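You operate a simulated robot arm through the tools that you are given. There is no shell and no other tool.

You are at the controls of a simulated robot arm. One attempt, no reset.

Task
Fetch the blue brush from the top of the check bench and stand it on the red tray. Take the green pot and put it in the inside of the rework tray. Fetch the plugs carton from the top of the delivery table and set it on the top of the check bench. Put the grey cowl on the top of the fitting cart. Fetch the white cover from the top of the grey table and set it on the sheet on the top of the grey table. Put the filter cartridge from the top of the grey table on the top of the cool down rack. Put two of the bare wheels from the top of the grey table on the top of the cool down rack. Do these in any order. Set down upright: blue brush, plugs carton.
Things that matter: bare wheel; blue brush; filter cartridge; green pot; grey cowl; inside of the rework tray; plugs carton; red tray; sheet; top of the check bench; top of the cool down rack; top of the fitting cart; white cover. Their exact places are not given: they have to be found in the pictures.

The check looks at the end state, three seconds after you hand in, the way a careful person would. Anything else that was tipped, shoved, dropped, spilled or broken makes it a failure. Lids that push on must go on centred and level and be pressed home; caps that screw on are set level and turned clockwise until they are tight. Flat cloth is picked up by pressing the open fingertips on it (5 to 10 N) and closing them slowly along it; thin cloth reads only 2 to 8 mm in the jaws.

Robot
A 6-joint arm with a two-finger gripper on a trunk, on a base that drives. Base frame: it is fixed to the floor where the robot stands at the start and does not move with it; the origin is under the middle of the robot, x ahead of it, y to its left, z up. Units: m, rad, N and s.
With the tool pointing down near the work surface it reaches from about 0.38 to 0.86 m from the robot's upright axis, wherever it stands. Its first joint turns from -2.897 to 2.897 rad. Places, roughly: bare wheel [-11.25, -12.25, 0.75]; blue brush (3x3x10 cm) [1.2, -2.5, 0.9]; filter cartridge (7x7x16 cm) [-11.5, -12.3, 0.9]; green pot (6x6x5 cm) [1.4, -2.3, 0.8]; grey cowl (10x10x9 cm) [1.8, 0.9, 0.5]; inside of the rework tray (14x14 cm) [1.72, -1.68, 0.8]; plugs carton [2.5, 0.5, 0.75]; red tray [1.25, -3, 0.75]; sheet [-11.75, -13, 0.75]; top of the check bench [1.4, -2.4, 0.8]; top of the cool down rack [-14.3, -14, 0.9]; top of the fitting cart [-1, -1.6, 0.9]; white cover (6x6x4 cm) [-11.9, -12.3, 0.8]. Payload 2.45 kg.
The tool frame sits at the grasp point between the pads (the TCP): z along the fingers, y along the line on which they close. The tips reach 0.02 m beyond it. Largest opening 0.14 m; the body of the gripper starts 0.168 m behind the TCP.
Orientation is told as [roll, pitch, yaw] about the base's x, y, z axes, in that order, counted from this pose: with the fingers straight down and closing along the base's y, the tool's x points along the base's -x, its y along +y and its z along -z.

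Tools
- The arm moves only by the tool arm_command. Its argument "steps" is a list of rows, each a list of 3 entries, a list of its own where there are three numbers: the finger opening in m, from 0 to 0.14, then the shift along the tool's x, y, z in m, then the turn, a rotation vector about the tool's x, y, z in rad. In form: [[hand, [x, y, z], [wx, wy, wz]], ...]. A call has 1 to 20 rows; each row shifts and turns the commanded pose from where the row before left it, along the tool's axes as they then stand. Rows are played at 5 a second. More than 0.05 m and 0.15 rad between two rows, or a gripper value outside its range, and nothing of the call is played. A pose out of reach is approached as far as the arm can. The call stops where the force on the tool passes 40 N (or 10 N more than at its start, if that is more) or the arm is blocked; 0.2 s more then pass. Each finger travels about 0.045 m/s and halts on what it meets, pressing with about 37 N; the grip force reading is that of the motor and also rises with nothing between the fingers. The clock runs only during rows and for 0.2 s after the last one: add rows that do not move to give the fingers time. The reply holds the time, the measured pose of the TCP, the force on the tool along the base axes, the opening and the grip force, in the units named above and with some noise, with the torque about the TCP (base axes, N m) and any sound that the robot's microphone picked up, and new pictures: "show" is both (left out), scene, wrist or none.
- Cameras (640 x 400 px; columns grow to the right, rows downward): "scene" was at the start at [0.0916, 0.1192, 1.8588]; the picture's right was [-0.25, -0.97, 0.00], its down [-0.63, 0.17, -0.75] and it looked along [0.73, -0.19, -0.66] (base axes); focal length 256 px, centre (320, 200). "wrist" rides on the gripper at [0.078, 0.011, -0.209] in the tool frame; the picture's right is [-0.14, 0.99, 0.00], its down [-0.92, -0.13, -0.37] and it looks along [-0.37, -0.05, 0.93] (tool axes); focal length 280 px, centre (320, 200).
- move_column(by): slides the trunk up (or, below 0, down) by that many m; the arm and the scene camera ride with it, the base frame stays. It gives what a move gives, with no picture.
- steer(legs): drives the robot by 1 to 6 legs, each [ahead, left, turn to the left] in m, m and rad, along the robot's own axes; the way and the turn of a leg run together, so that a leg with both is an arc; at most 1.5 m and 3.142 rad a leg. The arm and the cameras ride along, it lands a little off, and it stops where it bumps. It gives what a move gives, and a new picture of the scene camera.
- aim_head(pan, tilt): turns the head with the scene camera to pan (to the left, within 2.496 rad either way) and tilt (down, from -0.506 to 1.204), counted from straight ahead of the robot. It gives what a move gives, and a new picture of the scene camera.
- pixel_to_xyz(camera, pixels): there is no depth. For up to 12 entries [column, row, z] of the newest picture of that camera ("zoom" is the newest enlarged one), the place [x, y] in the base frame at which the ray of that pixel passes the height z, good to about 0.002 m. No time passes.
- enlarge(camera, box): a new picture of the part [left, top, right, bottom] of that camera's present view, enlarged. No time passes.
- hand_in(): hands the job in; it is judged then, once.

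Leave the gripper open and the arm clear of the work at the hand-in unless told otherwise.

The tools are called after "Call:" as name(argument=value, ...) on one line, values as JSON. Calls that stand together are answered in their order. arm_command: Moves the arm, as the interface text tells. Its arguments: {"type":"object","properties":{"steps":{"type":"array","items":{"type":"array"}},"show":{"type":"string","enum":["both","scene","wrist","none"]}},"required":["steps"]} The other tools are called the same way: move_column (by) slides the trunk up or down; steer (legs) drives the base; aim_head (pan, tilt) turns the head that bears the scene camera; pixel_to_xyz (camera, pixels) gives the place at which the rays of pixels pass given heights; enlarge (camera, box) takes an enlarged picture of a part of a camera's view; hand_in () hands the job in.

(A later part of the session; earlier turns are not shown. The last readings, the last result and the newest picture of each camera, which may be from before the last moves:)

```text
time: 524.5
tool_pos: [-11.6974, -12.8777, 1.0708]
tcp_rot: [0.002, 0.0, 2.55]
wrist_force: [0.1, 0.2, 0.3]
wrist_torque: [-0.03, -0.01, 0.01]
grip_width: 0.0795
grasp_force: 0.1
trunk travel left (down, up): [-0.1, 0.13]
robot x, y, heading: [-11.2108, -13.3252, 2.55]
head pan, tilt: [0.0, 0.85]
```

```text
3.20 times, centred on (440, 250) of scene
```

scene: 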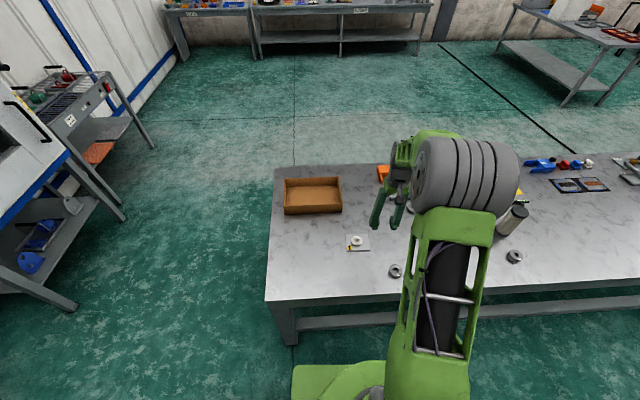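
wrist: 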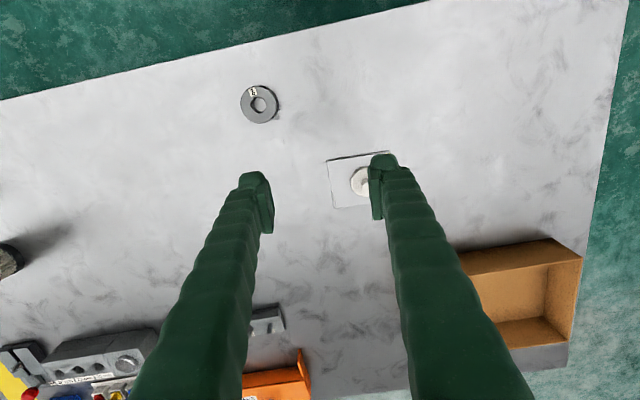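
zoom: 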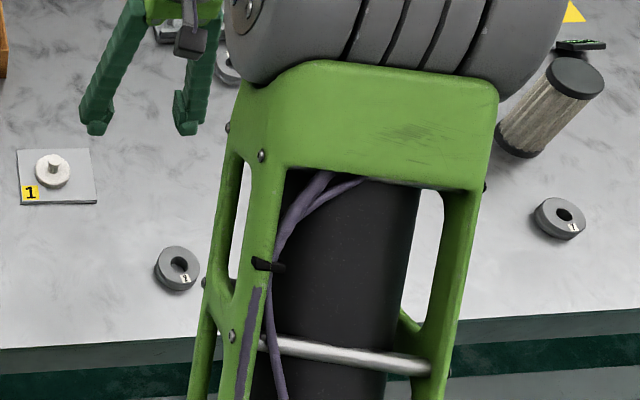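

Wheel 2 (6 cm ring) is at (-11.591,-12.846). I move above and lower to 0.93.

Call:
arm_command(steps=[[0.1, [0.0235, -0.0285, 0], [0, 0, 0]], [0.1, [0.0235, -0.0285, 0], [0, 0, 0]], [0.1, [0.0236, -0.0286, 0], [0, 0, 0]], [0.1, [0, 0, 0.04], [0, 0, 0]], [0.1, [0, 0, 0.04], [0, 0, 0]], [0.1, [0, 0, 0.04], [0, 0, 0]], [0.1, [0, 0, 0.02], [0, 0, 0]], [0.1, [0, 0, 0], [0, 0, 0]]], show="wrist")

Call:
enlarge(camera="wrist", box=[250, 110, 390, 220])

```text
time: 526.3
tool_pos: [-11.5931, -12.8456, 0.9297]
tcp_rot: [0.002, -0.001, 2.552]
wrist_force: [-0.4, 0.3, 0.5]
wrist_torque: [0.0, 0.0, -0.02]
grip_width: 0.1002
grasp_force: 0.0
trunk travel left (down, up): [-0.1, 0.13]
robot x, y, heading: [-11.2067, -13.3299, 2.551]
head pan, tilt: [0.0, 0.85]
```

wrist: 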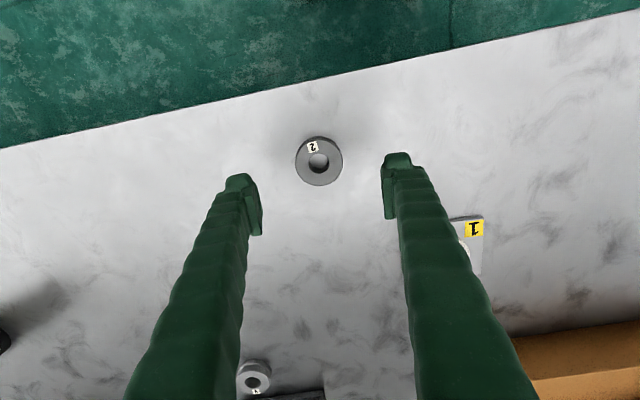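

```text
3.64 times, centred on (320, 165) of wrist
```

zoom: 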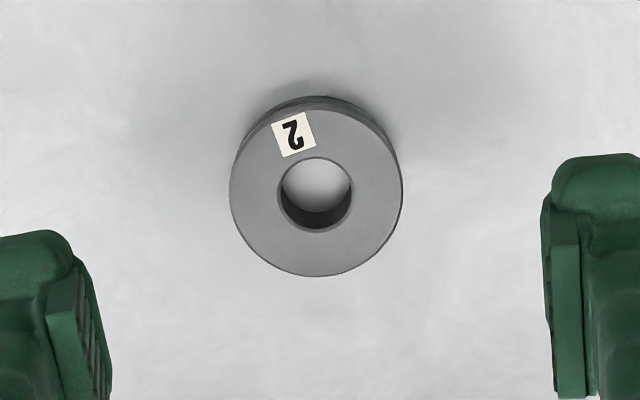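

Well centred. I lower to TCP 0.826 and close.

Call:
arm_command(steps=[[0.1, [-0.001, 0, 0.04], [0, 0, 0]], [0.1, [0, 0, 0.04], [0, 0, 0]], [0.09, [0, 0, 0.018], [0, 0, 0]], [0.09, [0, 0, 0.006], [0, 0, 0]], [0.09, [0, 0, 0], [0, 0, 0]]], show="wrist")

```text
time: 527.5
tool_pos: [-11.5904, -12.8452, 0.8277]
tcp_rot: [0.001, -0.001, 2.55]
wrist_force: [-0.4, 0.6, 0.9]
wrist_torque: [-0.01, -0.02, -0.03]
grip_width: 0.0901
grasp_force: 0.0
trunk travel left (down, up): [-0.1, 0.13]
robot x, y, heading: [-11.2117, -13.3292, 2.552]
head pan, tilt: [0.0, 0.85]
```

wrist: 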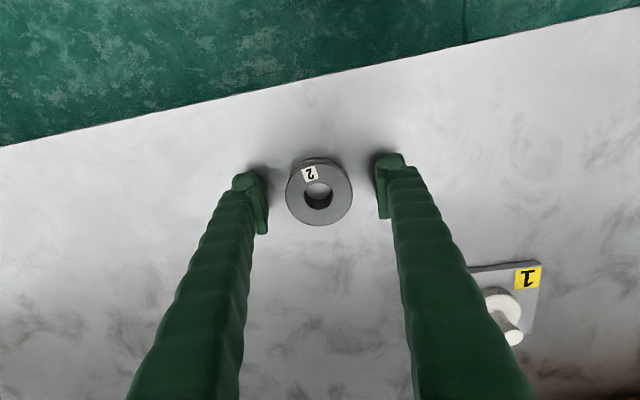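

Call:
arm_command(steps=[[0.045, [0, 0, 0.003], [0, 0, 0]], [0.045, [0, 0, 0], [0, 0, 0]], [0.045, [0, 0, 0], [0, 0, 0]], [0.045, [0, 0, 0], [0, 0, 0]], [0.045, [0, 0, 0], [0, 0, 0]]], show="wrist")

```text
time: 528.7
tool_pos: [-11.592, -12.8468, 0.8244]
tcp_rot: [0.002, -0.002, 2.549]
wrist_force: [-0.6, 1.7, 2.0]
wrist_torque: [0.12, 0.12, -0.03]
grip_width: 0.0536
grasp_force: 37.4
trunk travel left (down, up): [-0.1, 0.13]
robot x, y, heading: [-11.2104, -13.3276, 2.547]
head pan, tilt: [0.0, 0.85]
```

wrist: 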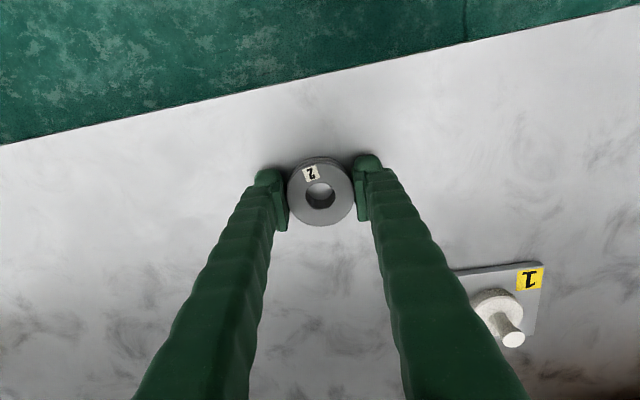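

Wheel 2 is gripped (0.054 m). I lift it and drive around the far end to the rack.

Call:
arm_command(steps=[[0.045, [0, 0, -0.04], [0, 0, 0]], [0.045, [0, 0, -0.04], [0, 0, 0]], [0.045, [0, 0, -0.04], [0, 0, 0]], [0.045, [0, 0, -0.04], [0, 0, 0]], [0.045, [0, 0, -0.04], [0, 0, 0]], [0.045, [0, 0, -0.04], [0, 0, 0]], [0.045, [0.03, 0, -0.03], [0, 0, 0]], [0.045, [0.03, 0, 0], [0, 0, 0]], [0.045, [0, 0, 0], [0, 0, 0]]], show="none")

Call:
steer(legs=[[0, 0.95, 0], [1.05, 0, 0], [1.0, 0, 0], [0, 0, 1.628]])

Call:
aim_head(pan=0.0, tilt=0.75)

```text
time: 530.7
tool_pos: [-11.5419, -12.8766, 1.0947]
tcp_rot: [0.002, -0.001, 2.552]
wrist_force: [-0.7, -0.5, -3.5]
wrist_torque: [-0.01, 0.01, 0.04]
grip_width: 0.0538
grasp_force: 36.8
trunk travel left (down, up): [-0.1, 0.13]
robot x, y, heading: [-11.2087, -13.3299, 2.549]
head pan, tilt: [0.0, 0.85]
```

```text
time: 553.1
tool_pos: [-13.8539, -13.3119, 1.0956]
tcp_rot: [0.002, -0.001, -2.125]
wrist_force: [-0.1, 0.6, -3.0]
wrist_torque: [0.01, 0.01, 0.0]
grip_width: 0.0539
grasp_force: 36.6
trunk travel left (down, up): [-0.1, 0.13]
robot x, y, heading: [-13.4192, -12.9642, -2.128]
head pan, tilt: [0.0, 0.85]
```

scene: 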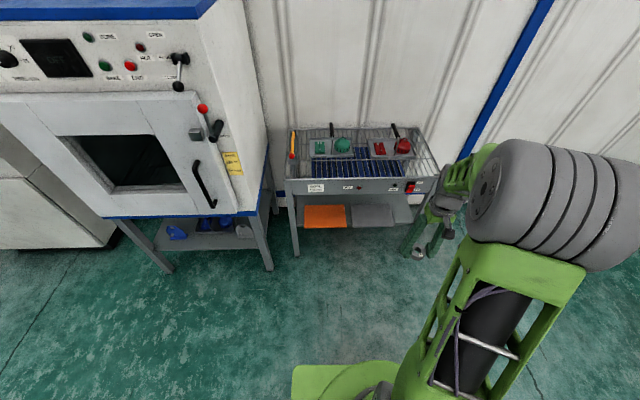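

```text
time: 553.8
tool_pos: [-13.8559, -13.3116, 1.0954]
tcp_rot: [0.0, 0.0, -2.124]
wrist_force: [-0.1, 0.2, -3.9]
wrist_torque: [0.02, 0.01, -0.01]
grip_width: 0.0538
grasp_force: 37.1
trunk travel left (down, up): [-0.1, 0.13]
robot x, y, heading: [-13.4197, -12.9664, -2.126]
head pan, tilt: [0.0, 0.75]
```

scene: 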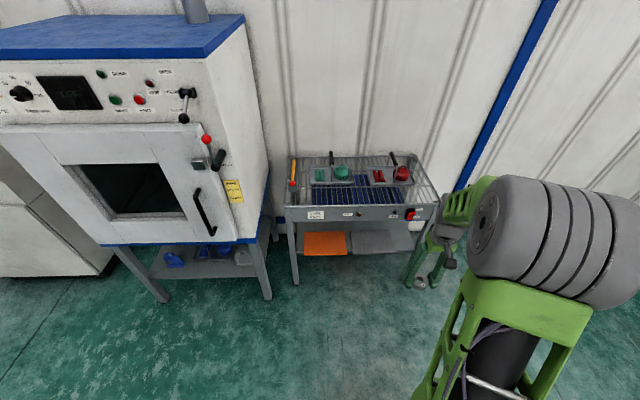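

Call:
enlarge(camera="scene", box=[270, 130, 450, 240])

Call:
pixel_to_xyz(camera="scene", pixels=[[285, 207, 0.88], [436, 207, 0.88], [295, 283, 0], [268, 297, 0], [420, 275, 0], [353, 187, 0.88], [262, 232, 0.88]])

```text
3.56 times, centred on (360, 185) of scene
```

zoom: 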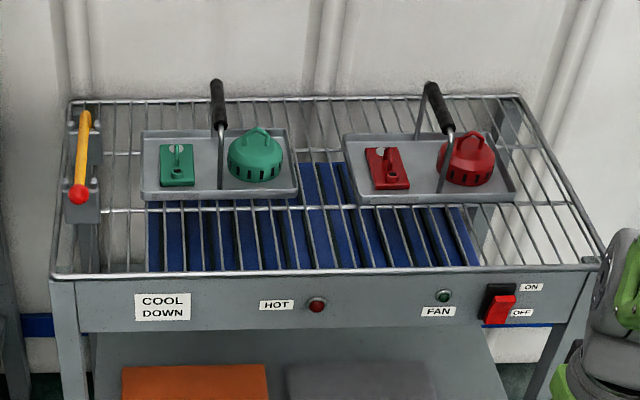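

```text
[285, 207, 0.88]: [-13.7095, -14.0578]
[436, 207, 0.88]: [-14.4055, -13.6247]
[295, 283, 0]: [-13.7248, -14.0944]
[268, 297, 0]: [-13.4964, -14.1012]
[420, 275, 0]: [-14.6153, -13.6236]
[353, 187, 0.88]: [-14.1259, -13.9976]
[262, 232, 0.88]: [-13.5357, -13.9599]
```

I drive ahead 0.5 m and 0.08 m right to face the rack's free front strip.

Call:
steer(legs=[[0.5, -0.08, 0]])

Call:
arm_command(steps=[[0.045, [0, 0, 0], [0, 0, 0]]], show="wrist")

```text
time: 556.7
tool_pos: [-14.1847, -13.6829, 1.0964]
tcp_rot: [0.001, 0.001, -2.124]
wrist_force: [-0.3, 0.5, -2.7]
wrist_torque: [0.05, -0.02, -0.01]
grip_width: 0.0537
grasp_force: 37.0
trunk travel left (down, up): [-0.1, 0.13]
robot x, y, heading: [-13.7463, -13.3344, -2.126]
head pan, tilt: [0.0, 0.75]
```

scene: 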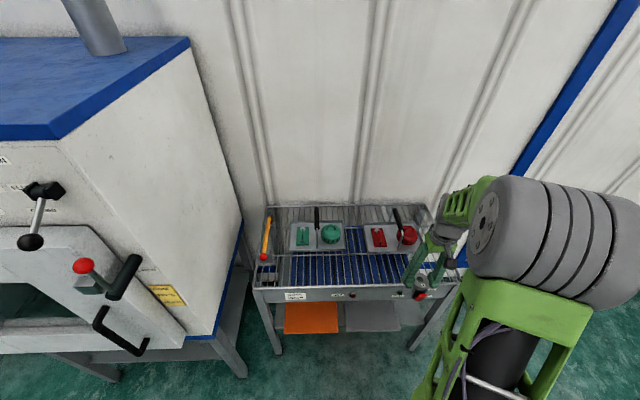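

```text
time: 557.1
tool_pos: [-14.1835, -13.6825, 1.0953]
tcp_rot: [0.002, -0.002, -2.128]
wrist_force: [0.8, 0.7, -2.8]
wrist_torque: [0.01, 0.01, 0.01]
grip_width: 0.0539
grasp_force: 36.9
trunk travel left (down, up): [-0.1, 0.13]
robot x, y, heading: [-13.7454, -13.3356, -2.122]
head pan, tilt: [0.0, 0.75]
```

wrist: 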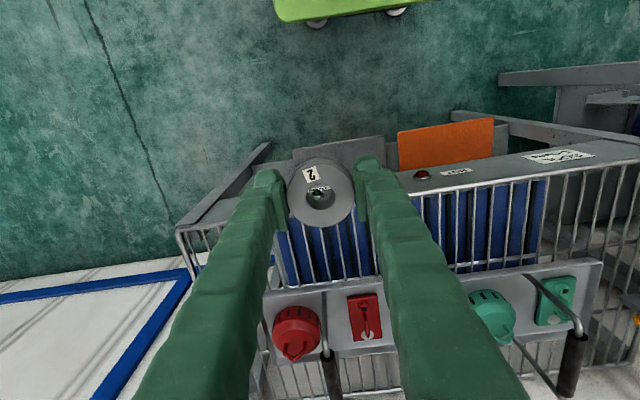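

The strip lies 0.158 m further ahead. I move there and lower to about 0.96.

Call:
arm_command(steps=[[0.045, [-0.0395, 0, 0], [0, 0, 0]], [0.045, [-0.0395, 0, 0], [0, 0, 0]], [0.045, [-0.0395, 0, 0], [0, 0, 0]], [0.045, [-0.0395, 0, 0], [0, 0, 0]], [0.045, [0, 0, 0.04], [0, 0, 0]], [0.045, [0, 0, 0.04], [0, 0, 0]], [0.045, [0, 0, 0.04], [0, 0, 0]], [0.045, [0, 0, 0], [0, 0, 0]]])

Call:
enlarge(camera="scene", box=[240, 180, 480, 330])

```text
time: 558.9
tool_pos: [-14.2653, -13.8149, 0.977]
tcp_rot: [0.001, 0.001, -2.125]
wrist_force: [0.7, 0.2, -3.3]
wrist_torque: [0.0, 0.0, -0.02]
grip_width: 0.0537
grasp_force: 37.9
trunk travel left (down, up): [-0.1, 0.13]
robot x, y, heading: [-13.7473, -13.3371, -2.127]
head pan, tilt: [0.0, 0.75]
```

scene: 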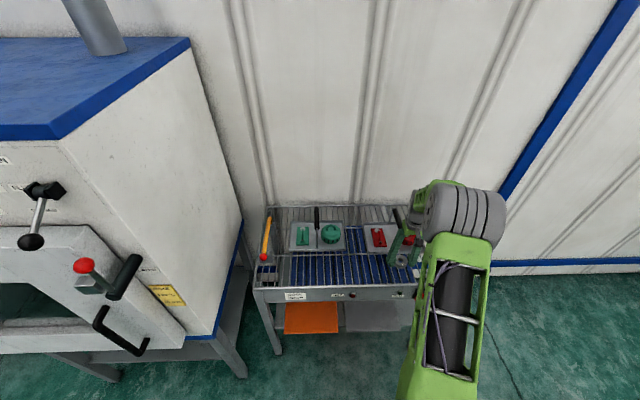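
wrist: 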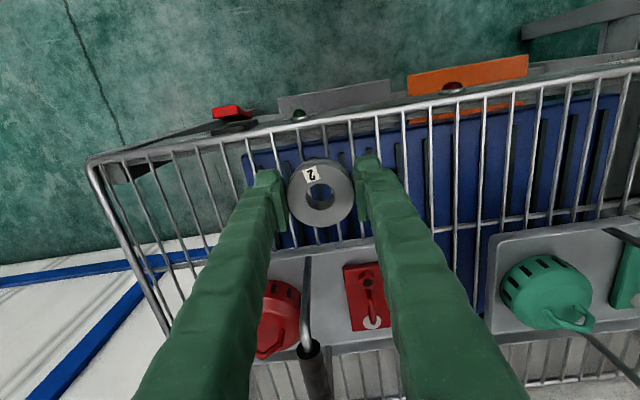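

```text
2.67 times, centred on (360, 255) of scene
```

zoom: 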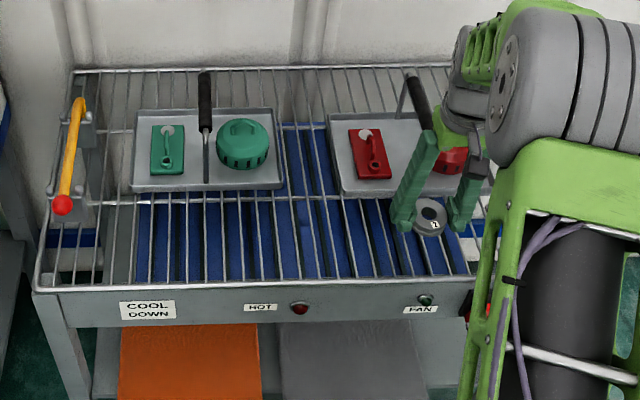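

I shift 0.012 m deeper and lower in steps to contact.

Call:
arm_command(steps=[[0.045, [-0.012, 0, 0.02], [0, 0, 0]], [0.045, [0, 0, 0.02], [0, 0, 0]], [0.045, [0, 0, 0.01], [0, 0, 0]], [0.045, [0, 0, 0], [0, 0, 0]]], show="wrist")

Call:
arm_command(steps=[[0.045, [0, 0, 0.006], [0, 0, 0]], [0.045, [0, 0, 0], [0, 0, 0]]], show="none")

```text
time: 559.9
tool_pos: [-14.2736, -13.8252, 0.9242]
tcp_rot: [0.001, -0.001, -2.126]
wrist_force: [0.0, 0.0, -4.0]
wrist_torque: [0.03, -0.04, 0.0]
grip_width: 0.0536
grasp_force: 37.1
trunk travel left (down, up): [-0.1, 0.13]
robot x, y, heading: [-13.7442, -13.3369, -2.128]
head pan, tilt: [0.0, 0.75]
```

wrist: 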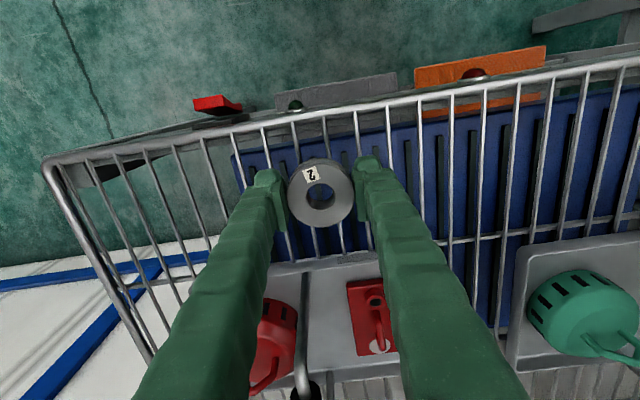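

```text
time: 560.5
tool_pos: [-14.2732, -13.8257, 0.9194]
tcp_rot: [0.0, -0.001, -2.126]
wrist_force: [0.1, -0.4, -2.9]
wrist_torque: [0.04, 0.01, -0.03]
grip_width: 0.0538
grasp_force: 36.8
trunk travel left (down, up): [-0.1, 0.13]
robot x, y, heading: [-13.7453, -13.3343, -2.13]
head pan, tilt: [0.0, 0.75]
```

Call:
arm_command(steps=[[0.045, [0, 0, 0.006], [0, 0, 0]], [0.045, [0, 0, 0], [0, 0, 0]]], show="none")

Call:
arm_command(steps=[[0.045, [0, 0, 0.005], [0, 0, 0]], [0.045, [0, 0, 0], [0, 0, 0]]], show="none")

Call:
arm_command(steps=[[0.045, [0, 0, 0.004], [0, 0, 0]], [0.045, [0, 0, 0], [0, 0, 0]]], show="none")

```text
time: 561.1
tool_pos: [-14.2718, -13.8254, 0.9159]
tcp_rot: [0.001, -0.002, -2.125]
wrist_force: [0.5, 0.0, -2.8]
wrist_torque: [0.04, -0.02, 0.0]
grip_width: 0.0536
grasp_force: 37.1
trunk travel left (down, up): [-0.1, 0.13]
robot x, y, heading: [-13.7484, -13.3362, -2.129]
head pan, tilt: [0.0, 0.75]
```

```text
time: 561.7
tool_pos: [-14.2721, -13.8266, 0.9104]
tcp_rot: [0.002, 0.0, -2.126]
wrist_force: [-0.7, 0.0, -3.8]
wrist_torque: [-0.01, -0.04, -0.03]
grip_width: 0.0538
grasp_force: 36.4
trunk travel left (down, up): [-0.1, 0.13]
robot x, y, heading: [-13.7469, -13.3365, -2.129]
head pan, tilt: [0.0, 0.75]
```

```text
time: 562.3
tool_pos: [-14.2722, -13.8276, 0.906]
tcp_rot: [0.003, 0.001, -2.125]
wrist_force: [0.9, -0.4, -3.6]
wrist_torque: [-0.02, 0.0, -0.02]
grip_width: 0.0538
grasp_force: 37.2
trunk travel left (down, up): [-0.1, 0.13]
robot x, y, heading: [-13.7458, -13.335, -2.125]
head pan, tilt: [0.0, 0.75]
```

Call:
arm_command(steps=[[0.045, [0, 0, 0.004], [0, 0, 0]], [0.045, [0, 0, 0], [0, 0, 0]]], show="none")

Call:
arm_command(steps=[[0.045, [0, 0, 0.004], [0, 0, 0]], [0.045, [0, 0, 0], [0, 0, 0]]], show="none")

Call:
arm_command(steps=[[0.045, [0, 0, 0.004], [0, 0, 0]], [0.045, [0, 0, 0], [0, 0, 0]]], show="wrist")

```text
time: 562.9
tool_pos: [-14.272, -13.8263, 0.9017]
tcp_rot: [0.002, 0.0, -2.125]
wrist_force: [-0.1, 1.2, -3.8]
wrist_torque: [0.05, 0.0, 0.03]
grip_width: 0.0539
grasp_force: 37.2
trunk travel left (down, up): [-0.1, 0.13]
robot x, y, heading: [-13.7437, -13.3335, -2.128]
head pan, tilt: [0.0, 0.75]
```

```text
time: 563.5
tool_pos: [-14.2735, -13.8281, 0.8984]
tcp_rot: [0.001, -0.002, -2.127]
wrist_force: [-0.7, 0.8, -3.4]
wrist_torque: [0.02, -0.03, 0.03]
grip_width: 0.0539
grasp_force: 36.5
trunk travel left (down, up): [-0.1, 0.13]
robot x, y, heading: [-13.7435, -13.3364, -2.13]
head pan, tilt: [0.0, 0.75]
```

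```text
time: 564.1
tool_pos: [-14.2734, -13.8272, 0.8954]
tcp_rot: [0.001, 0.0, -2.126]
wrist_force: [-0.5, -0.5, -3.2]
wrist_torque: [0.01, 0.0, 0.01]
grip_width: 0.0538
grasp_force: 37.6
trunk travel left (down, up): [-0.1, 0.13]
robot x, y, heading: [-13.744, -13.3337, -2.127]
head pan, tilt: [0.0, 0.75]
```

wrist: 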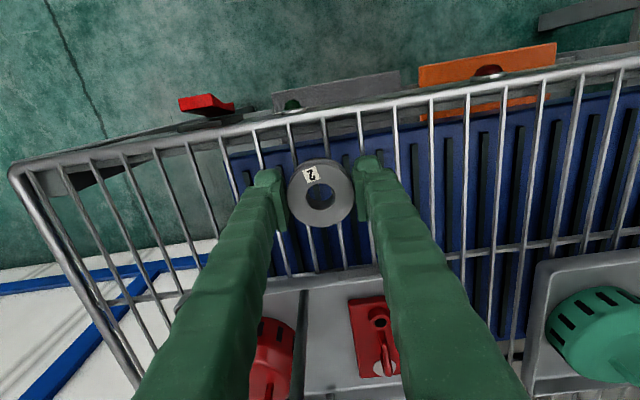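

Call:
arm_command(steps=[[0.045, [0, 0, 0.005], [0, 0, 0]], [0.045, [0, 0, 0.005], [0, 0, 0]], [0.045, [0, 0, 0], [0, 0, 0]]], show="none")

Call:
arm_command(steps=[[0.045, [0, 0, 0.005], [0, 0, 0]], [0.045, [0, 0, 0], [0, 0, 0]]], show="none")

Call:
arm_command(steps=[[0.045, [0, 0, 0.005], [0, 0, 0]], [0.045, [0, 0, 0], [0, 0, 0]]], show="wrist")

```text
time: 564.9
tool_pos: [-14.2737, -13.8276, 0.8839]
tcp_rot: [0.0, -0.001, -2.127]
wrist_force: [0.3, 1.1, 7.1]
wrist_torque: [0.23, -0.18, 0.0]
grip_width: 0.0536
grasp_force: 37.4
trunk travel left (down, up): [-0.1, 0.13]
robot x, y, heading: [-13.7458, -13.3364, -2.125]
head pan, tilt: [0.0, 0.75]
```

```text
time: 565.5
tool_pos: [-14.2748, -13.8282, 0.8811]
tcp_rot: [-0.001, -0.007, -2.125]
wrist_force: [-2.4, 1.4, 29.7]
wrist_torque: [-0.05, 0.16, 0.0]
grip_width: 0.0539
grasp_force: 37.1
trunk travel left (down, up): [-0.1, 0.13]
robot x, y, heading: [-13.7466, -13.335, -2.127]
head pan, tilt: [0.0, 0.75]
```

```text
time: 565.9
tool_pos: [-14.2757, -13.8283, 0.8787]
tcp_rot: [0.0, -0.006, -2.126]
wrist_force: [5.4, 4.0, 15.6]
wrist_torque: [-0.12, -0.14, 0.1]
grip_width: 0.0538
grasp_force: 36.4
trunk travel left (down, up): [-0.1, 0.13]
robot x, y, heading: [-13.7446, -13.3381, -2.127]
head pan, tilt: [0.0, 0.75]
stopped in row 1: the force on the tool passed its limit at 44 N (the readings are from after the stop); the commanded pose is now the measured one
```

wrist: 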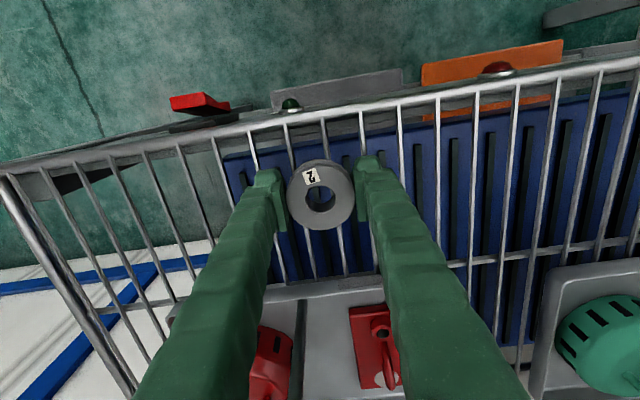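

The ring rests on the bars (z about 0.86). I relieve 4 mm and release.

Call:
arm_command(steps=[[0.045, [0, 0, -0.004], [0, 0, 0]], [0.065, [0, 0, 0], [0, 0, 0]], [0.08, [0, 0, 0], [0, 0, 0]], [0.08, [0, 0, 0], [0, 0, 0]], [0.08, [0, 0, -0.04], [0, 0, 0]], [0.08, [0, 0, -0.04], [0, 0, 0]], [0.08, [0, 0, -0.04], [0, 0, 0]], [0.08, [0, 0, 0], [0, 0, 0]]], show="wrist")

```text
time: 567.7
tool_pos: [-14.2755, -13.8298, 1.0034]
tcp_rot: [0.001, -0.002, -2.126]
wrist_force: [0.0, 0.5, -0.1]
wrist_torque: [-0.01, 0.01, -0.02]
grip_width: 0.08
grasp_force: 0.0
trunk travel left (down, up): [-0.1, 0.13]
robot x, y, heading: [-13.7463, -13.3324, -2.127]
head pan, tilt: [0.0, 0.75]
```

wrist: 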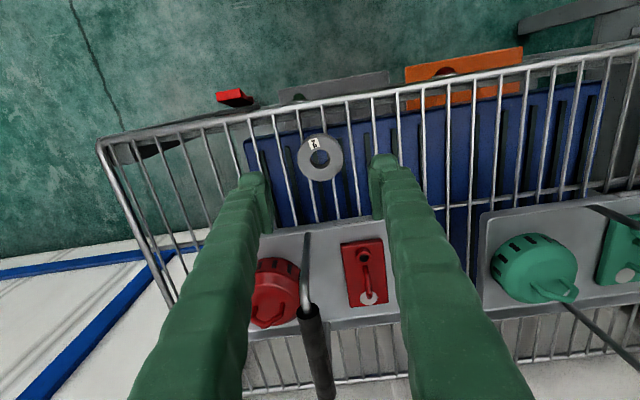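

Wheel 2 lies on the rack. I raise, retract and return to the left side of the table for wheel 1.

Call:
arm_command(steps=[[0.08, [0, 0, -0.04], [0, 0, 0]], [0.08, [0, 0, -0.04], [0, 0, 0]], [0.08, [0.04, 0, 0], [0, 0, 0]], [0.08, [0.04, 0, 0], [0, 0, 0]], [0.08, [0.04, 0, 0], [0, 0, 0]], [0.08, [0.04, 0, 0], [0, 0, 0]], [0.08, [0, 0, 0], [0, 0, 0]]], show="none")

Call:
steer(legs=[[-0.5, 0, 0], [0, 0, -1.567], [-1.08, 0.1, 0], [-1.07, 0.05, 0], [0, -1.0, 0]])

```text
time: 569.3
tool_pos: [-14.189, -13.6919, 1.0826]
tcp_rot: [0.0, -0.004, -2.128]
wrist_force: [0.3, 0.2, 0.5]
wrist_torque: [0.03, 0.01, 0.0]
grip_width: 0.0799
grasp_force: 0.0
trunk travel left (down, up): [-0.1, 0.13]
robot x, y, heading: [-13.7484, -13.3296, -2.127]
head pan, tilt: [0.0, 0.75]
```

```text
time: 595.4
tool_pos: [-11.5088, -12.8959, 1.0815]
tcp_rot: [0.0, -0.004, 2.57]
wrist_force: [0.0, 0.5, 0.2]
wrist_torque: [0.01, 0.0, -0.01]
grip_width: 0.0799
grasp_force: 0.0
trunk travel left (down, up): [-0.1, 0.13]
robot x, y, heading: [-11.1575, -13.3476, 2.564]
head pan, tilt: [0.0, 0.75]
```

scene: 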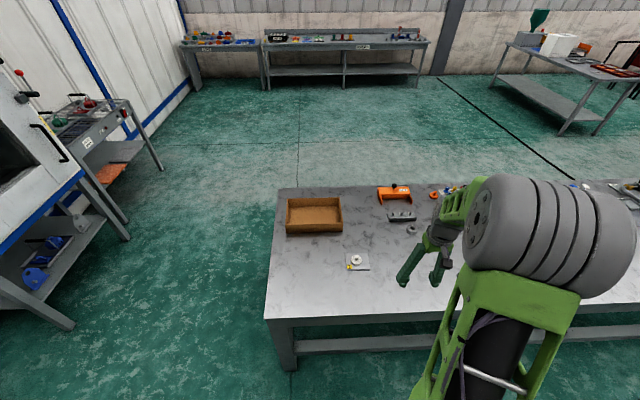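

Call:
steer(legs=[[0.08, -0.63, 0.02]])

Call:
arm_command(steps=[[0.1, [0, 0, 0], [0, 0, 0]]], show="wrist")

```text
time: 601.3
tool_pos: [-11.2574, -12.3318, 1.0822]
tcp_rot: [0.0, -0.004, 2.597]
wrist_force: [-0.3, 0.5, 0.1]
wrist_torque: [-0.01, -0.02, 0.0]
grip_width: 0.0801
grasp_force: 0.0
trunk travel left (down, up): [-0.1, 0.13]
robot x, y, heading: [-10.8942, -12.7723, 2.594]
head pan, tilt: [0.0, 0.75]
```

scene: 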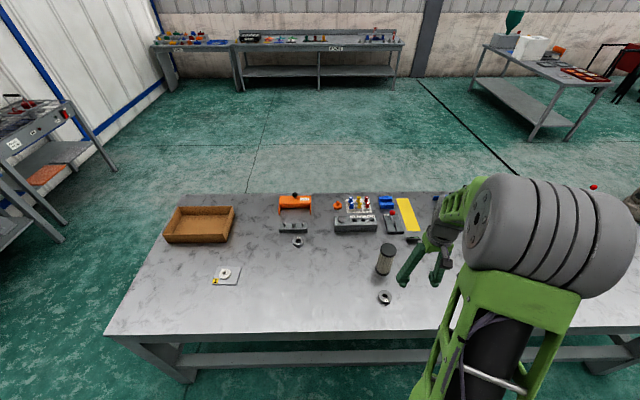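

```text
time: 601.7
tool_pos: [-11.2575, -12.3313, 1.0824]
tcp_rot: [0.0, -0.004, 2.598]
wrist_force: [0.1, -0.4, -0.2]
wrist_torque: [0.0, -0.01, 0.01]
grip_width: 0.1
grasp_force: 0.2
trunk travel left (down, up): [-0.1, 0.13]
robot x, y, heading: [-10.8958, -12.7717, 2.596]
head pan, tilt: [0.0, 0.75]
```

wrist: 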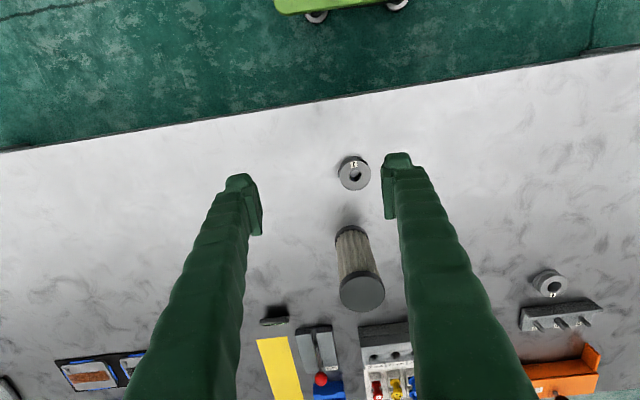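

Call:
pixel_to_xyz(camera="wrist", pixels=[[354, 174, 0.82], [362, 293, 0.96], [352, 240, 0.8]])

```text
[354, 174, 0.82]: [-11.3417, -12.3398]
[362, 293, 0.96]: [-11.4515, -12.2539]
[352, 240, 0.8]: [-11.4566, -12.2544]
```

I move above wheel 1 at (-11.342,-12.340) and lower.

Call:
arm_command(steps=[[0.1, [-0.0338, 0.0254, 0], [0, 0.004, 0]], [0.1, [-0.0338, 0.0254, 0], [0, 0, 0]], [0.1, [0, 0, 0.038], [0, 0, 0]], [0.1, [0, 0, 0.038], [0, 0, 0]], [0.1, [0, 0, 0.038], [0, 0, 0]], [0.1, [0, 0, 0.038], [0, 0, 0]], [0.1, [0, 0, 0], [0, 0, 0]]], show="wrist")

Call:
enlarge(camera="wrist", box=[250, 110, 390, 220])

```text
time: 603.3
tool_pos: [-11.342, -12.3406, 0.9306]
tcp_rot: [-0.001, 0.0, 2.597]
wrist_force: [-0.5, 0.4, -0.1]
wrist_torque: [-0.02, -0.01, 0.0]
grip_width: 0.1
grasp_force: 0.1
trunk travel left (down, up): [-0.1, 0.13]
robot x, y, heading: [-10.8913, -12.7724, 2.594]
head pan, tilt: [0.0, 0.75]
```

wrist: 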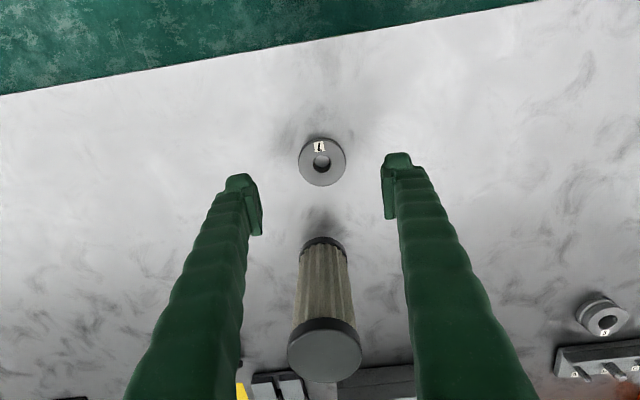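

```text
3.64 times, centred on (320, 165) of wrist
```

zoom: 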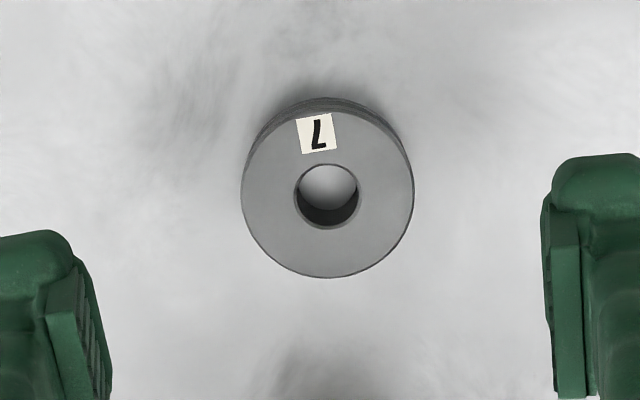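

Call:
arm_command(steps=[[0.1, [-0.001, 0.002, 0.04], [0, 0, 0]], [0.1, [0, 0, 0.04], [0, 0, 0]], [0.09, [0, 0, 0.018], [0, 0, 0]], [0.09, [0, 0, 0.008], [0, 0, 0]], [0.09, [0, 0, 0], [0, 0, 0]], [0.045, [0, 0, 0], [0, 0, 0]], [0.045, [0, 0, 0], [0, 0, 0]], [0.045, [0, 0, 0], [0, 0, 0]], [0.045, [0, 0, 0], [0, 0, 0]], [0.045, [0, 0, 0], [0, 0, 0]]], show="wrist")

```text
time: 605.5
tool_pos: [-11.3429, -12.3422, 0.8238]
tcp_rot: [-0.001, 0.0, 2.598]
wrist_force: [0.4, 1.4, 0.4]
wrist_torque: [0.03, -0.03, -0.03]
grip_width: 0.0549
grasp_force: 37.2
trunk travel left (down, up): [-0.1, 0.13]
robot x, y, heading: [-10.8928, -12.7742, 2.598]
head pan, tilt: [0.0, 0.75]
```

wrist: 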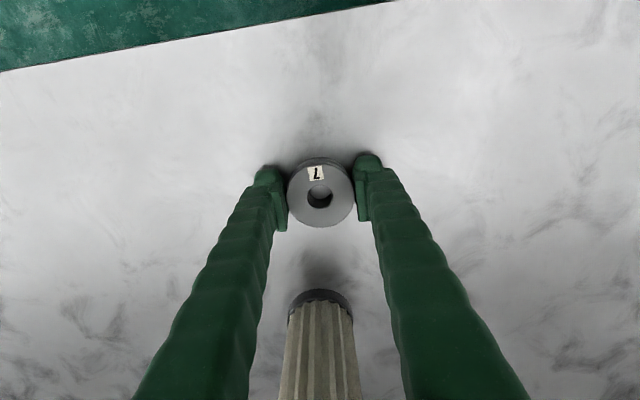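

Wheel 1 is gripped (0.055 m). I lift it and drive to the rack.

Call:
arm_command(steps=[[0.045, [0, 0, -0.04], [0, 0, 0]], [0.045, [0, 0, -0.04], [0, 0, 0]], [0.045, [0, 0, -0.04], [0, 0, 0]], [0.045, [0, 0, -0.04], [0, 0, 0]], [0.045, [0, 0, -0.04], [0, 0, 0]], [0.045, [0, 0, -0.04], [0, 0, 0]], [0.045, [0.02, 0, -0.03], [0, 0, 0]], [0.045, [0, 0, 0], [0, 0, 0]]], show="none")

Call:
steer(legs=[[0, 0.8, 0], [0, 0.78, 0], [1.0, 0, 0], [1.05, 0, 0], [0, 0, 1.558]])

```text
time: 607.3
tool_pos: [-11.3265, -12.3525, 1.0944]
tcp_rot: [0.0, 0.002, 2.597]
wrist_force: [0.2, -0.3, -4.4]
wrist_torque: [0.02, 0.01, -0.01]
grip_width: 0.055
grasp_force: 37.1
trunk travel left (down, up): [-0.1, 0.13]
robot x, y, heading: [-10.8938, -12.7746, 2.591]
head pan, tilt: [0.0, 0.75]
```

```text
time: 635.1
tool_pos: [-13.8796, -13.4112, 1.094]
tcp_rot: [0.002, 0.001, -2.184]
wrist_force: [0.0, -0.2, -3.0]
wrist_torque: [-0.01, 0.0, 0.02]
grip_width: 0.0548
grasp_force: 37.2
trunk travel left (down, up): [-0.1, 0.13]
robot x, y, heading: [-13.4333, -13.0097, -2.188]
head pan, tilt: [0.0, 0.75]
```

scene: 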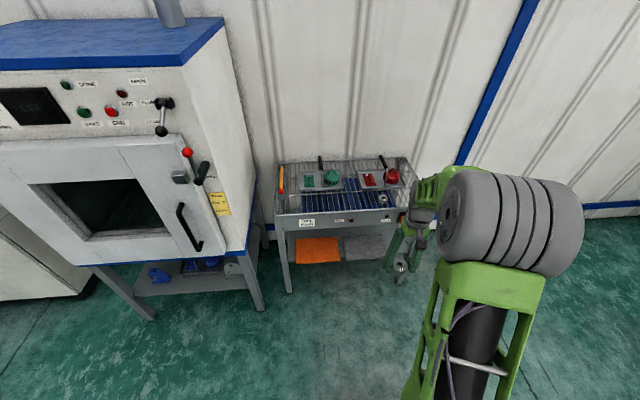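

Call:
steer(legs=[[0, 0, 0.061], [0.43, 0.02, 0]])

Call:
arm_command(steps=[[0.045, [0, 0, 0], [0, 0, 0]]], show="wrist")

```text
time: 638.1
tool_pos: [-14.0559, -13.8108, 1.0944]
tcp_rot: [-0.001, 0.001, -2.116]
wrist_force: [-0.9, -0.4, -3.6]
wrist_torque: [0.04, -0.03, 0.04]
grip_width: 0.0547
grasp_force: 36.9
trunk travel left (down, up): [-0.1, 0.13]
robot x, y, heading: [-13.6332, -13.3813, -2.122]
head pan, tilt: [0.0, 0.75]
```

scene: 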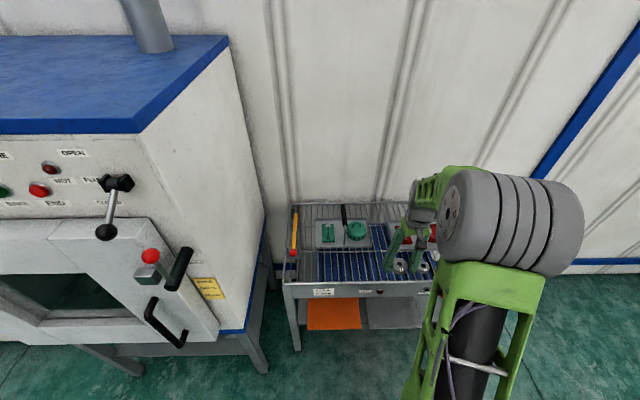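

```text
time: 638.5
tool_pos: [-14.0555, -13.8101, 1.0943]
tcp_rot: [-0.002, 0.001, -2.116]
wrist_force: [0.1, -0.3, -3.3]
wrist_torque: [-0.01, 0.0, 0.02]
grip_width: 0.055
grasp_force: 36.7
trunk travel left (down, up): [-0.1, 0.13]
robot x, y, heading: [-13.6352, -13.3771, -2.122]
head pan, tilt: [0.0, 0.75]
```

wrist: 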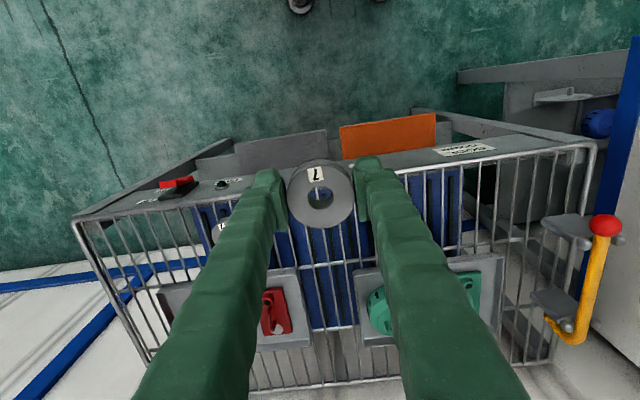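

I move 0.128 m ahead over the strip (beside wheel 2) and lower to about 0.90.

Call:
arm_command(steps=[[0.045, [-0.032, -0.0015, 0], [0, 0, 0]], [0.045, [-0.032, -0.0015, 0], [0, 0, 0]], [0.045, [-0.032, -0.0015, 0], [0, 0, 0]], [0.045, [-0.032, -0.0015, 0], [0, 0, 0]], [0.045, [0, 0, 0.038], [0, 0, 0]], [0.045, [0, 0, 0.038], [0, 0, 0]], [0.045, [0, 0, 0.038], [0, 0, 0]], [0.045, [0, 0, 0.038], [0, 0, 0]], [0.045, [0, 0, 0.03], [0, 0, 0]], [0.045, [0, 0, 0], [0, 0, 0]]], show="wrist")

```text
time: 640.7
tool_pos: [-14.1297, -13.9171, 0.9124]
tcp_rot: [0.0, -0.001, -2.115]
wrist_force: [-1.1, -0.2, -3.4]
wrist_torque: [0.01, 0.01, -0.02]
grip_width: 0.0546
grasp_force: 36.6
trunk travel left (down, up): [-0.1, 0.13]
robot x, y, heading: [-13.6358, -13.3801, -2.118]
head pan, tilt: [0.0, 0.75]
```

wrist: 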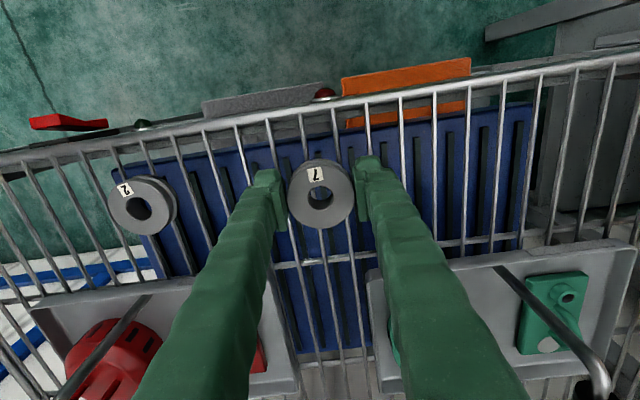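

Call:
arm_command(steps=[[0.045, [0, 0, 0.012], [0, 0, 0]], [0.045, [0, 0, 0.01], [0, 0, 0]], [0.045, [0, 0, 0], [0, 0, 0]]], show="none")

Call:
arm_command(steps=[[0.045, [0, 0, 0.004], [0, 0, 0]], [0.045, [0, 0, 0], [0, 0, 0]]], show="none")

Call:
arm_command(steps=[[0.045, [0, 0, 0.002], [0, 0, 0]], [0.045, [0, 0, 0], [0, 0, 0]]], show="none")

```text
time: 641.5
tool_pos: [-14.1291, -13.9184, 0.8914]
tcp_rot: [-0.001, 0.0, -2.119]
wrist_force: [-0.3, 0.5, -3.6]
wrist_torque: [-0.02, -0.05, -0.03]
grip_width: 0.0546
grasp_force: 36.5
trunk travel left (down, up): [-0.1, 0.13]
robot x, y, heading: [-13.6384, -13.3813, -2.118]
head pan, tilt: [0.0, 0.75]
```

```text
time: 642.1
tool_pos: [-14.1263, -13.9173, 0.8852]
tcp_rot: [0.0, 0.0, -2.117]
wrist_force: [-0.8, 0.1, -3.8]
wrist_torque: [-0.04, 0.03, -0.02]
grip_width: 0.0546
grasp_force: 37.5
trunk travel left (down, up): [-0.1, 0.13]
robot x, y, heading: [-13.6336, -13.3816, -2.113]
head pan, tilt: [0.0, 0.75]
```

```text
time: 642.7
tool_pos: [-14.1272, -13.9167, 0.8834]
tcp_rot: [-0.001, 0.001, -2.118]
wrist_force: [0.2, -0.3, -3.0]
wrist_torque: [0.04, 0.01, 0.0]
grip_width: 0.0547
grasp_force: 36.9
trunk travel left (down, up): [-0.1, 0.13]
robot x, y, heading: [-13.6368, -13.382, -2.12]
head pan, tilt: [0.0, 0.75]
```

Call:
arm_command(steps=[[0.045, [0, 0, 0.002], [0, 0, 0]], [0.045, [0, 0, 0], [0, 0, 0]]], show="none")

Call:
arm_command(steps=[[0.045, [0, 0, 0.002], [0, 0, 0]], [0.045, [0, 0, 0], [0, 0, 0]]], show="none")

```text
time: 643.3
tool_pos: [-14.1275, -13.9171, 0.8831]
tcp_rot: [0.0, -0.002, -2.117]
wrist_force: [1.6, 2.1, 12.5]
wrist_torque: [0.31, -0.26, -0.03]
grip_width: 0.0549
grasp_force: 37.1
trunk travel left (down, up): [-0.1, 0.13]
robot x, y, heading: [-13.6373, -13.3846, -2.123]
head pan, tilt: [0.0, 0.75]
```

```text
time: 643.9
tool_pos: [-14.1269, -13.9175, 0.8824]
tcp_rot: [-0.002, -0.006, -2.117]
wrist_force: [1.3, 1.3, 29.2]
wrist_torque: [-0.08, 0.07, -0.1]
grip_width: 0.0548
grasp_force: 37.2
trunk travel left (down, up): [-0.1, 0.13]
robot x, y, heading: [-13.6351, -13.3788, -2.117]
head pan, tilt: [0.0, 0.75]
```

Contact. I relieve 3 mm, release and raise.

Call:
arm_command(steps=[[0.045, [0, 0, -0.003], [0, 0, 0]], [0.065, [0, 0, 0], [0, 0, 0]], [0.08, [0, 0, 0], [0, 0, 0]], [0.08, [0, 0, 0], [0, 0, 0]], [0.08, [0, 0, -0.04], [0, 0, 0]], [0.08, [0, 0, -0.04], [0, 0, 0]], [0.08, [0, 0, -0.04], [0, 0, 0]], [0.08, [0, 0, -0.04], [0, 0, 0]], [0.08, [0, 0, -0.04], [0, 0, 0]], [0.08, [0, 0, 0], [0, 0, 0]]], show="wrist")

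```text
time: 646.1
tool_pos: [-14.1265, -13.9172, 1.0834]
tcp_rot: [0.0, 0.0, -2.116]
wrist_force: [0.6, -0.6, -0.1]
wrist_torque: [0.02, 0.02, 0.0]
grip_width: 0.0797
grasp_force: 0.1
trunk travel left (down, up): [-0.1, 0.13]
robot x, y, heading: [-13.6349, -13.3846, -2.119]
head pan, tilt: [0.0, 0.75]
```

wrist: 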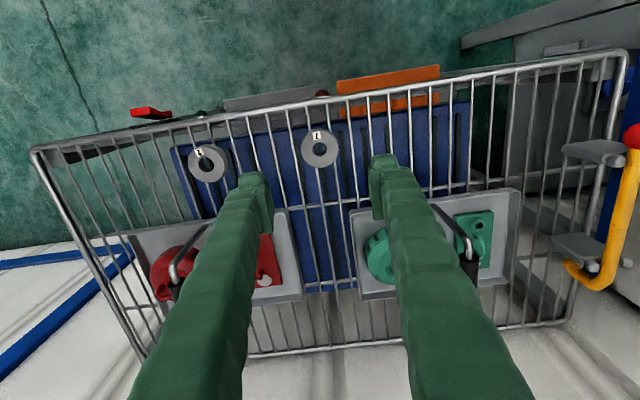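

Both wheels lie on the rack. I go back for the filter cartridge.

Call:
arm_command(steps=[[0.08, [0.04, 0, 0], [0, 0, 0]], [0.08, [0.04, 0, 0], [0, 0, 0]], [0.08, [0.04, 0, 0], [0, 0, 0]], [0.08, [0.02, 0, -0.03], [0, 0, 0]], [0.08, [0, 0, -0.04], [0, 0, 0]], [0.08, [0, 0, -0.04], [0, 0, 0]], [0.08, [0, 0, 0], [0, 0, 0]]], show="none")

Call:
steer(legs=[[-0.45, 0, 0], [0, 0, -1.575], [-1.1, 0.1, 0], [-1.05, 0.05, 0], [0, -0.8, 0], [0.05, -0.75, 0]])

Call:
arm_command(steps=[[0.12, [0, 0, 0], [0, 0, 0]]], show="wrist")

```text
time: 647.7
tool_pos: [-14.0547, -13.7975, 1.1943]
tcp_rot: [0.0, 0.001, -2.116]
wrist_force: [-0.1, 0.4, -0.1]
wrist_torque: [-0.02, 0.0, -0.04]
grip_width: 0.0799
grasp_force: 0.0
trunk travel left (down, up): [-0.1, 0.13]
robot x, y, heading: [-13.6355, -13.3805, -2.122]
head pan, tilt: [0.0, 0.75]
```

```text
time: 678.0
tool_pos: [-11.3396, -12.4654, 1.1938]
tcp_rot: [0.001, 0.0, 2.619]
wrist_force: [0.2, -0.1, -0.1]
wrist_torque: [0.0, -0.02, 0.02]
grip_width: 0.0798
grasp_force: 0.1
trunk travel left (down, up): [-0.1, 0.13]
robot x, y, heading: [-10.9147, -12.8732, 2.617]
head pan, tilt: [0.0, 0.75]
```

scene: 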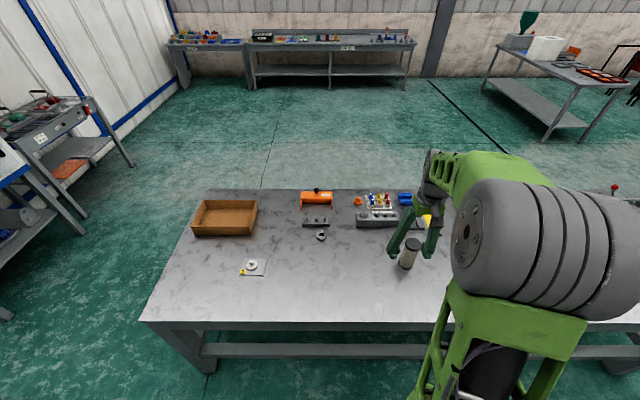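

```text
time: 678.4
tool_pos: [-11.3396, -12.4649, 1.1936]
tcp_rot: [0.0, 0.0, 2.621]
wrist_force: [-0.1, 0.3, -0.1]
wrist_torque: [0.0, 0.03, 0.01]
grip_width: 0.1144
grasp_force: 0.0
trunk travel left (down, up): [-0.1, 0.13]
robot x, y, heading: [-10.9155, -12.8731, 2.617]
head pan, tilt: [0.0, 0.75]
```

wrist: 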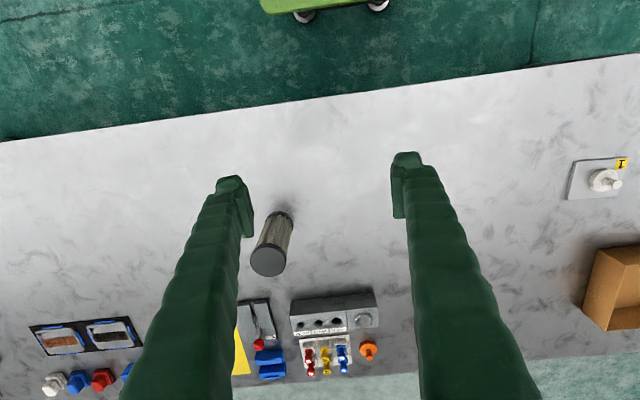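

Call:
pixel_to_xyz(camera="wrist", pixels=[[268, 261, 0.96], [280, 220, 0.8]])

```text
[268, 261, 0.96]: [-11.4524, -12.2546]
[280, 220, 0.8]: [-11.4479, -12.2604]
```

Call:
steer(legs=[[0.1, -0.12, 0]])

Call:
arm_command(steps=[[0.12, [0, 0, 0], [0, 0, 0]]], show="wrist")

```text
time: 680.1
tool_pos: [-11.3682, -12.3122, 1.193]
tcp_rot: [0.001, -0.002, 2.616]
wrist_force: [0.1, 1.2, 0.3]
wrist_torque: [-0.03, 0.01, -0.03]
grip_width: 0.1199
grasp_force: 0.0
trunk travel left (down, up): [-0.1, 0.13]
robot x, y, heading: [-10.9482, -12.7264, 2.613]
head pan, tilt: [0.0, 0.75]
```

scene: 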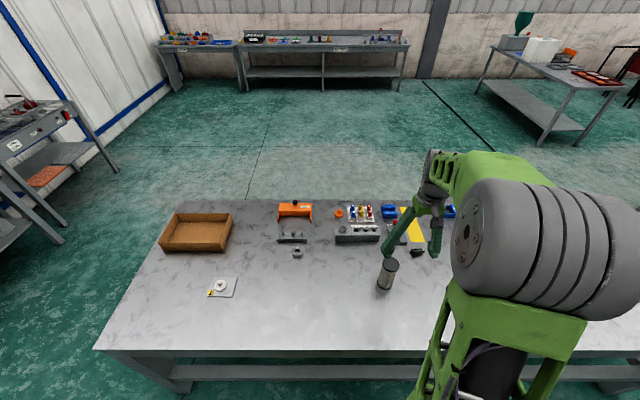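

```text
time: 680.5
tool_pos: [-11.368, -12.3142, 1.1933]
tcp_rot: [-0.001, 0.001, 2.616]
wrist_force: [-0.3, 0.6, -0.1]
wrist_torque: [-0.03, -0.03, -0.01]
grip_width: 0.1198
grasp_force: 0.0
trunk travel left (down, up): [-0.1, 0.13]
robot x, y, heading: [-10.9441, -12.7219, 2.613]
head pan, tilt: [0.0, 0.75]
```

wrist: 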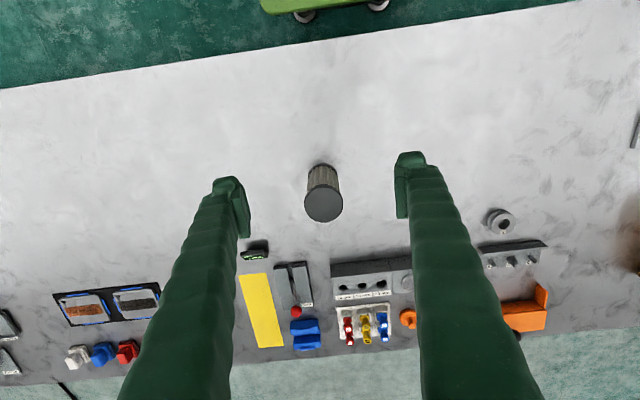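

I move above the cartridge and lower to 1.00 for a check.

Call:
arm_command(steps=[[0.12, [-0.0342, -0.0028, 0], [0, 0, 0]], [0.12, [-0.0342, -0.0028, 0], [0, 0, 0]], [0.12, [-0.0342, -0.0028, 0], [0, 0, 0]], [0.12, [0, 0, 0.04], [0, 0, 0]], [0.12, [0, 0, 0.04], [0, 0, 0]], [0.12, [0, 0, 0.04], [0, 0, 0]], [0.12, [0, 0, 0.04], [0, 0, 0]], [0.12, [0, 0, 0.03], [0, 0, 0]], [0.12, [0, 0, 0], [0, 0, 0]]], show="wrist")

```text
time: 682.5
tool_pos: [-11.4496, -12.2539, 1.0032]
tcp_rot: [0.001, -0.001, 2.616]
wrist_force: [-0.2, -0.2, -1.1]
wrist_torque: [0.0, 0.0, 0.01]
grip_width: 0.1198
grasp_force: 0.1
trunk travel left (down, up): [-0.1, 0.13]
robot x, y, heading: [-10.9457, -12.7245, 2.618]
head pan, tilt: [0.0, 0.75]
```

wrist: 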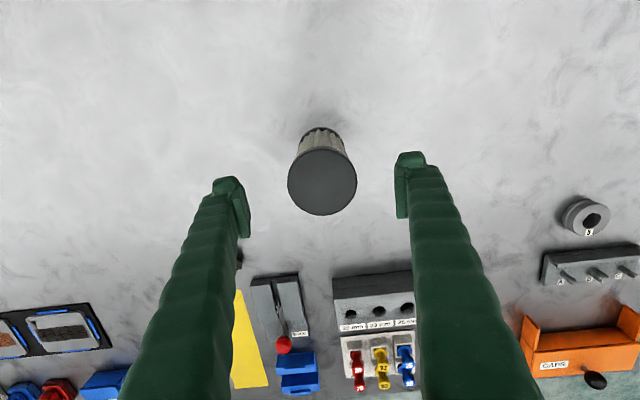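

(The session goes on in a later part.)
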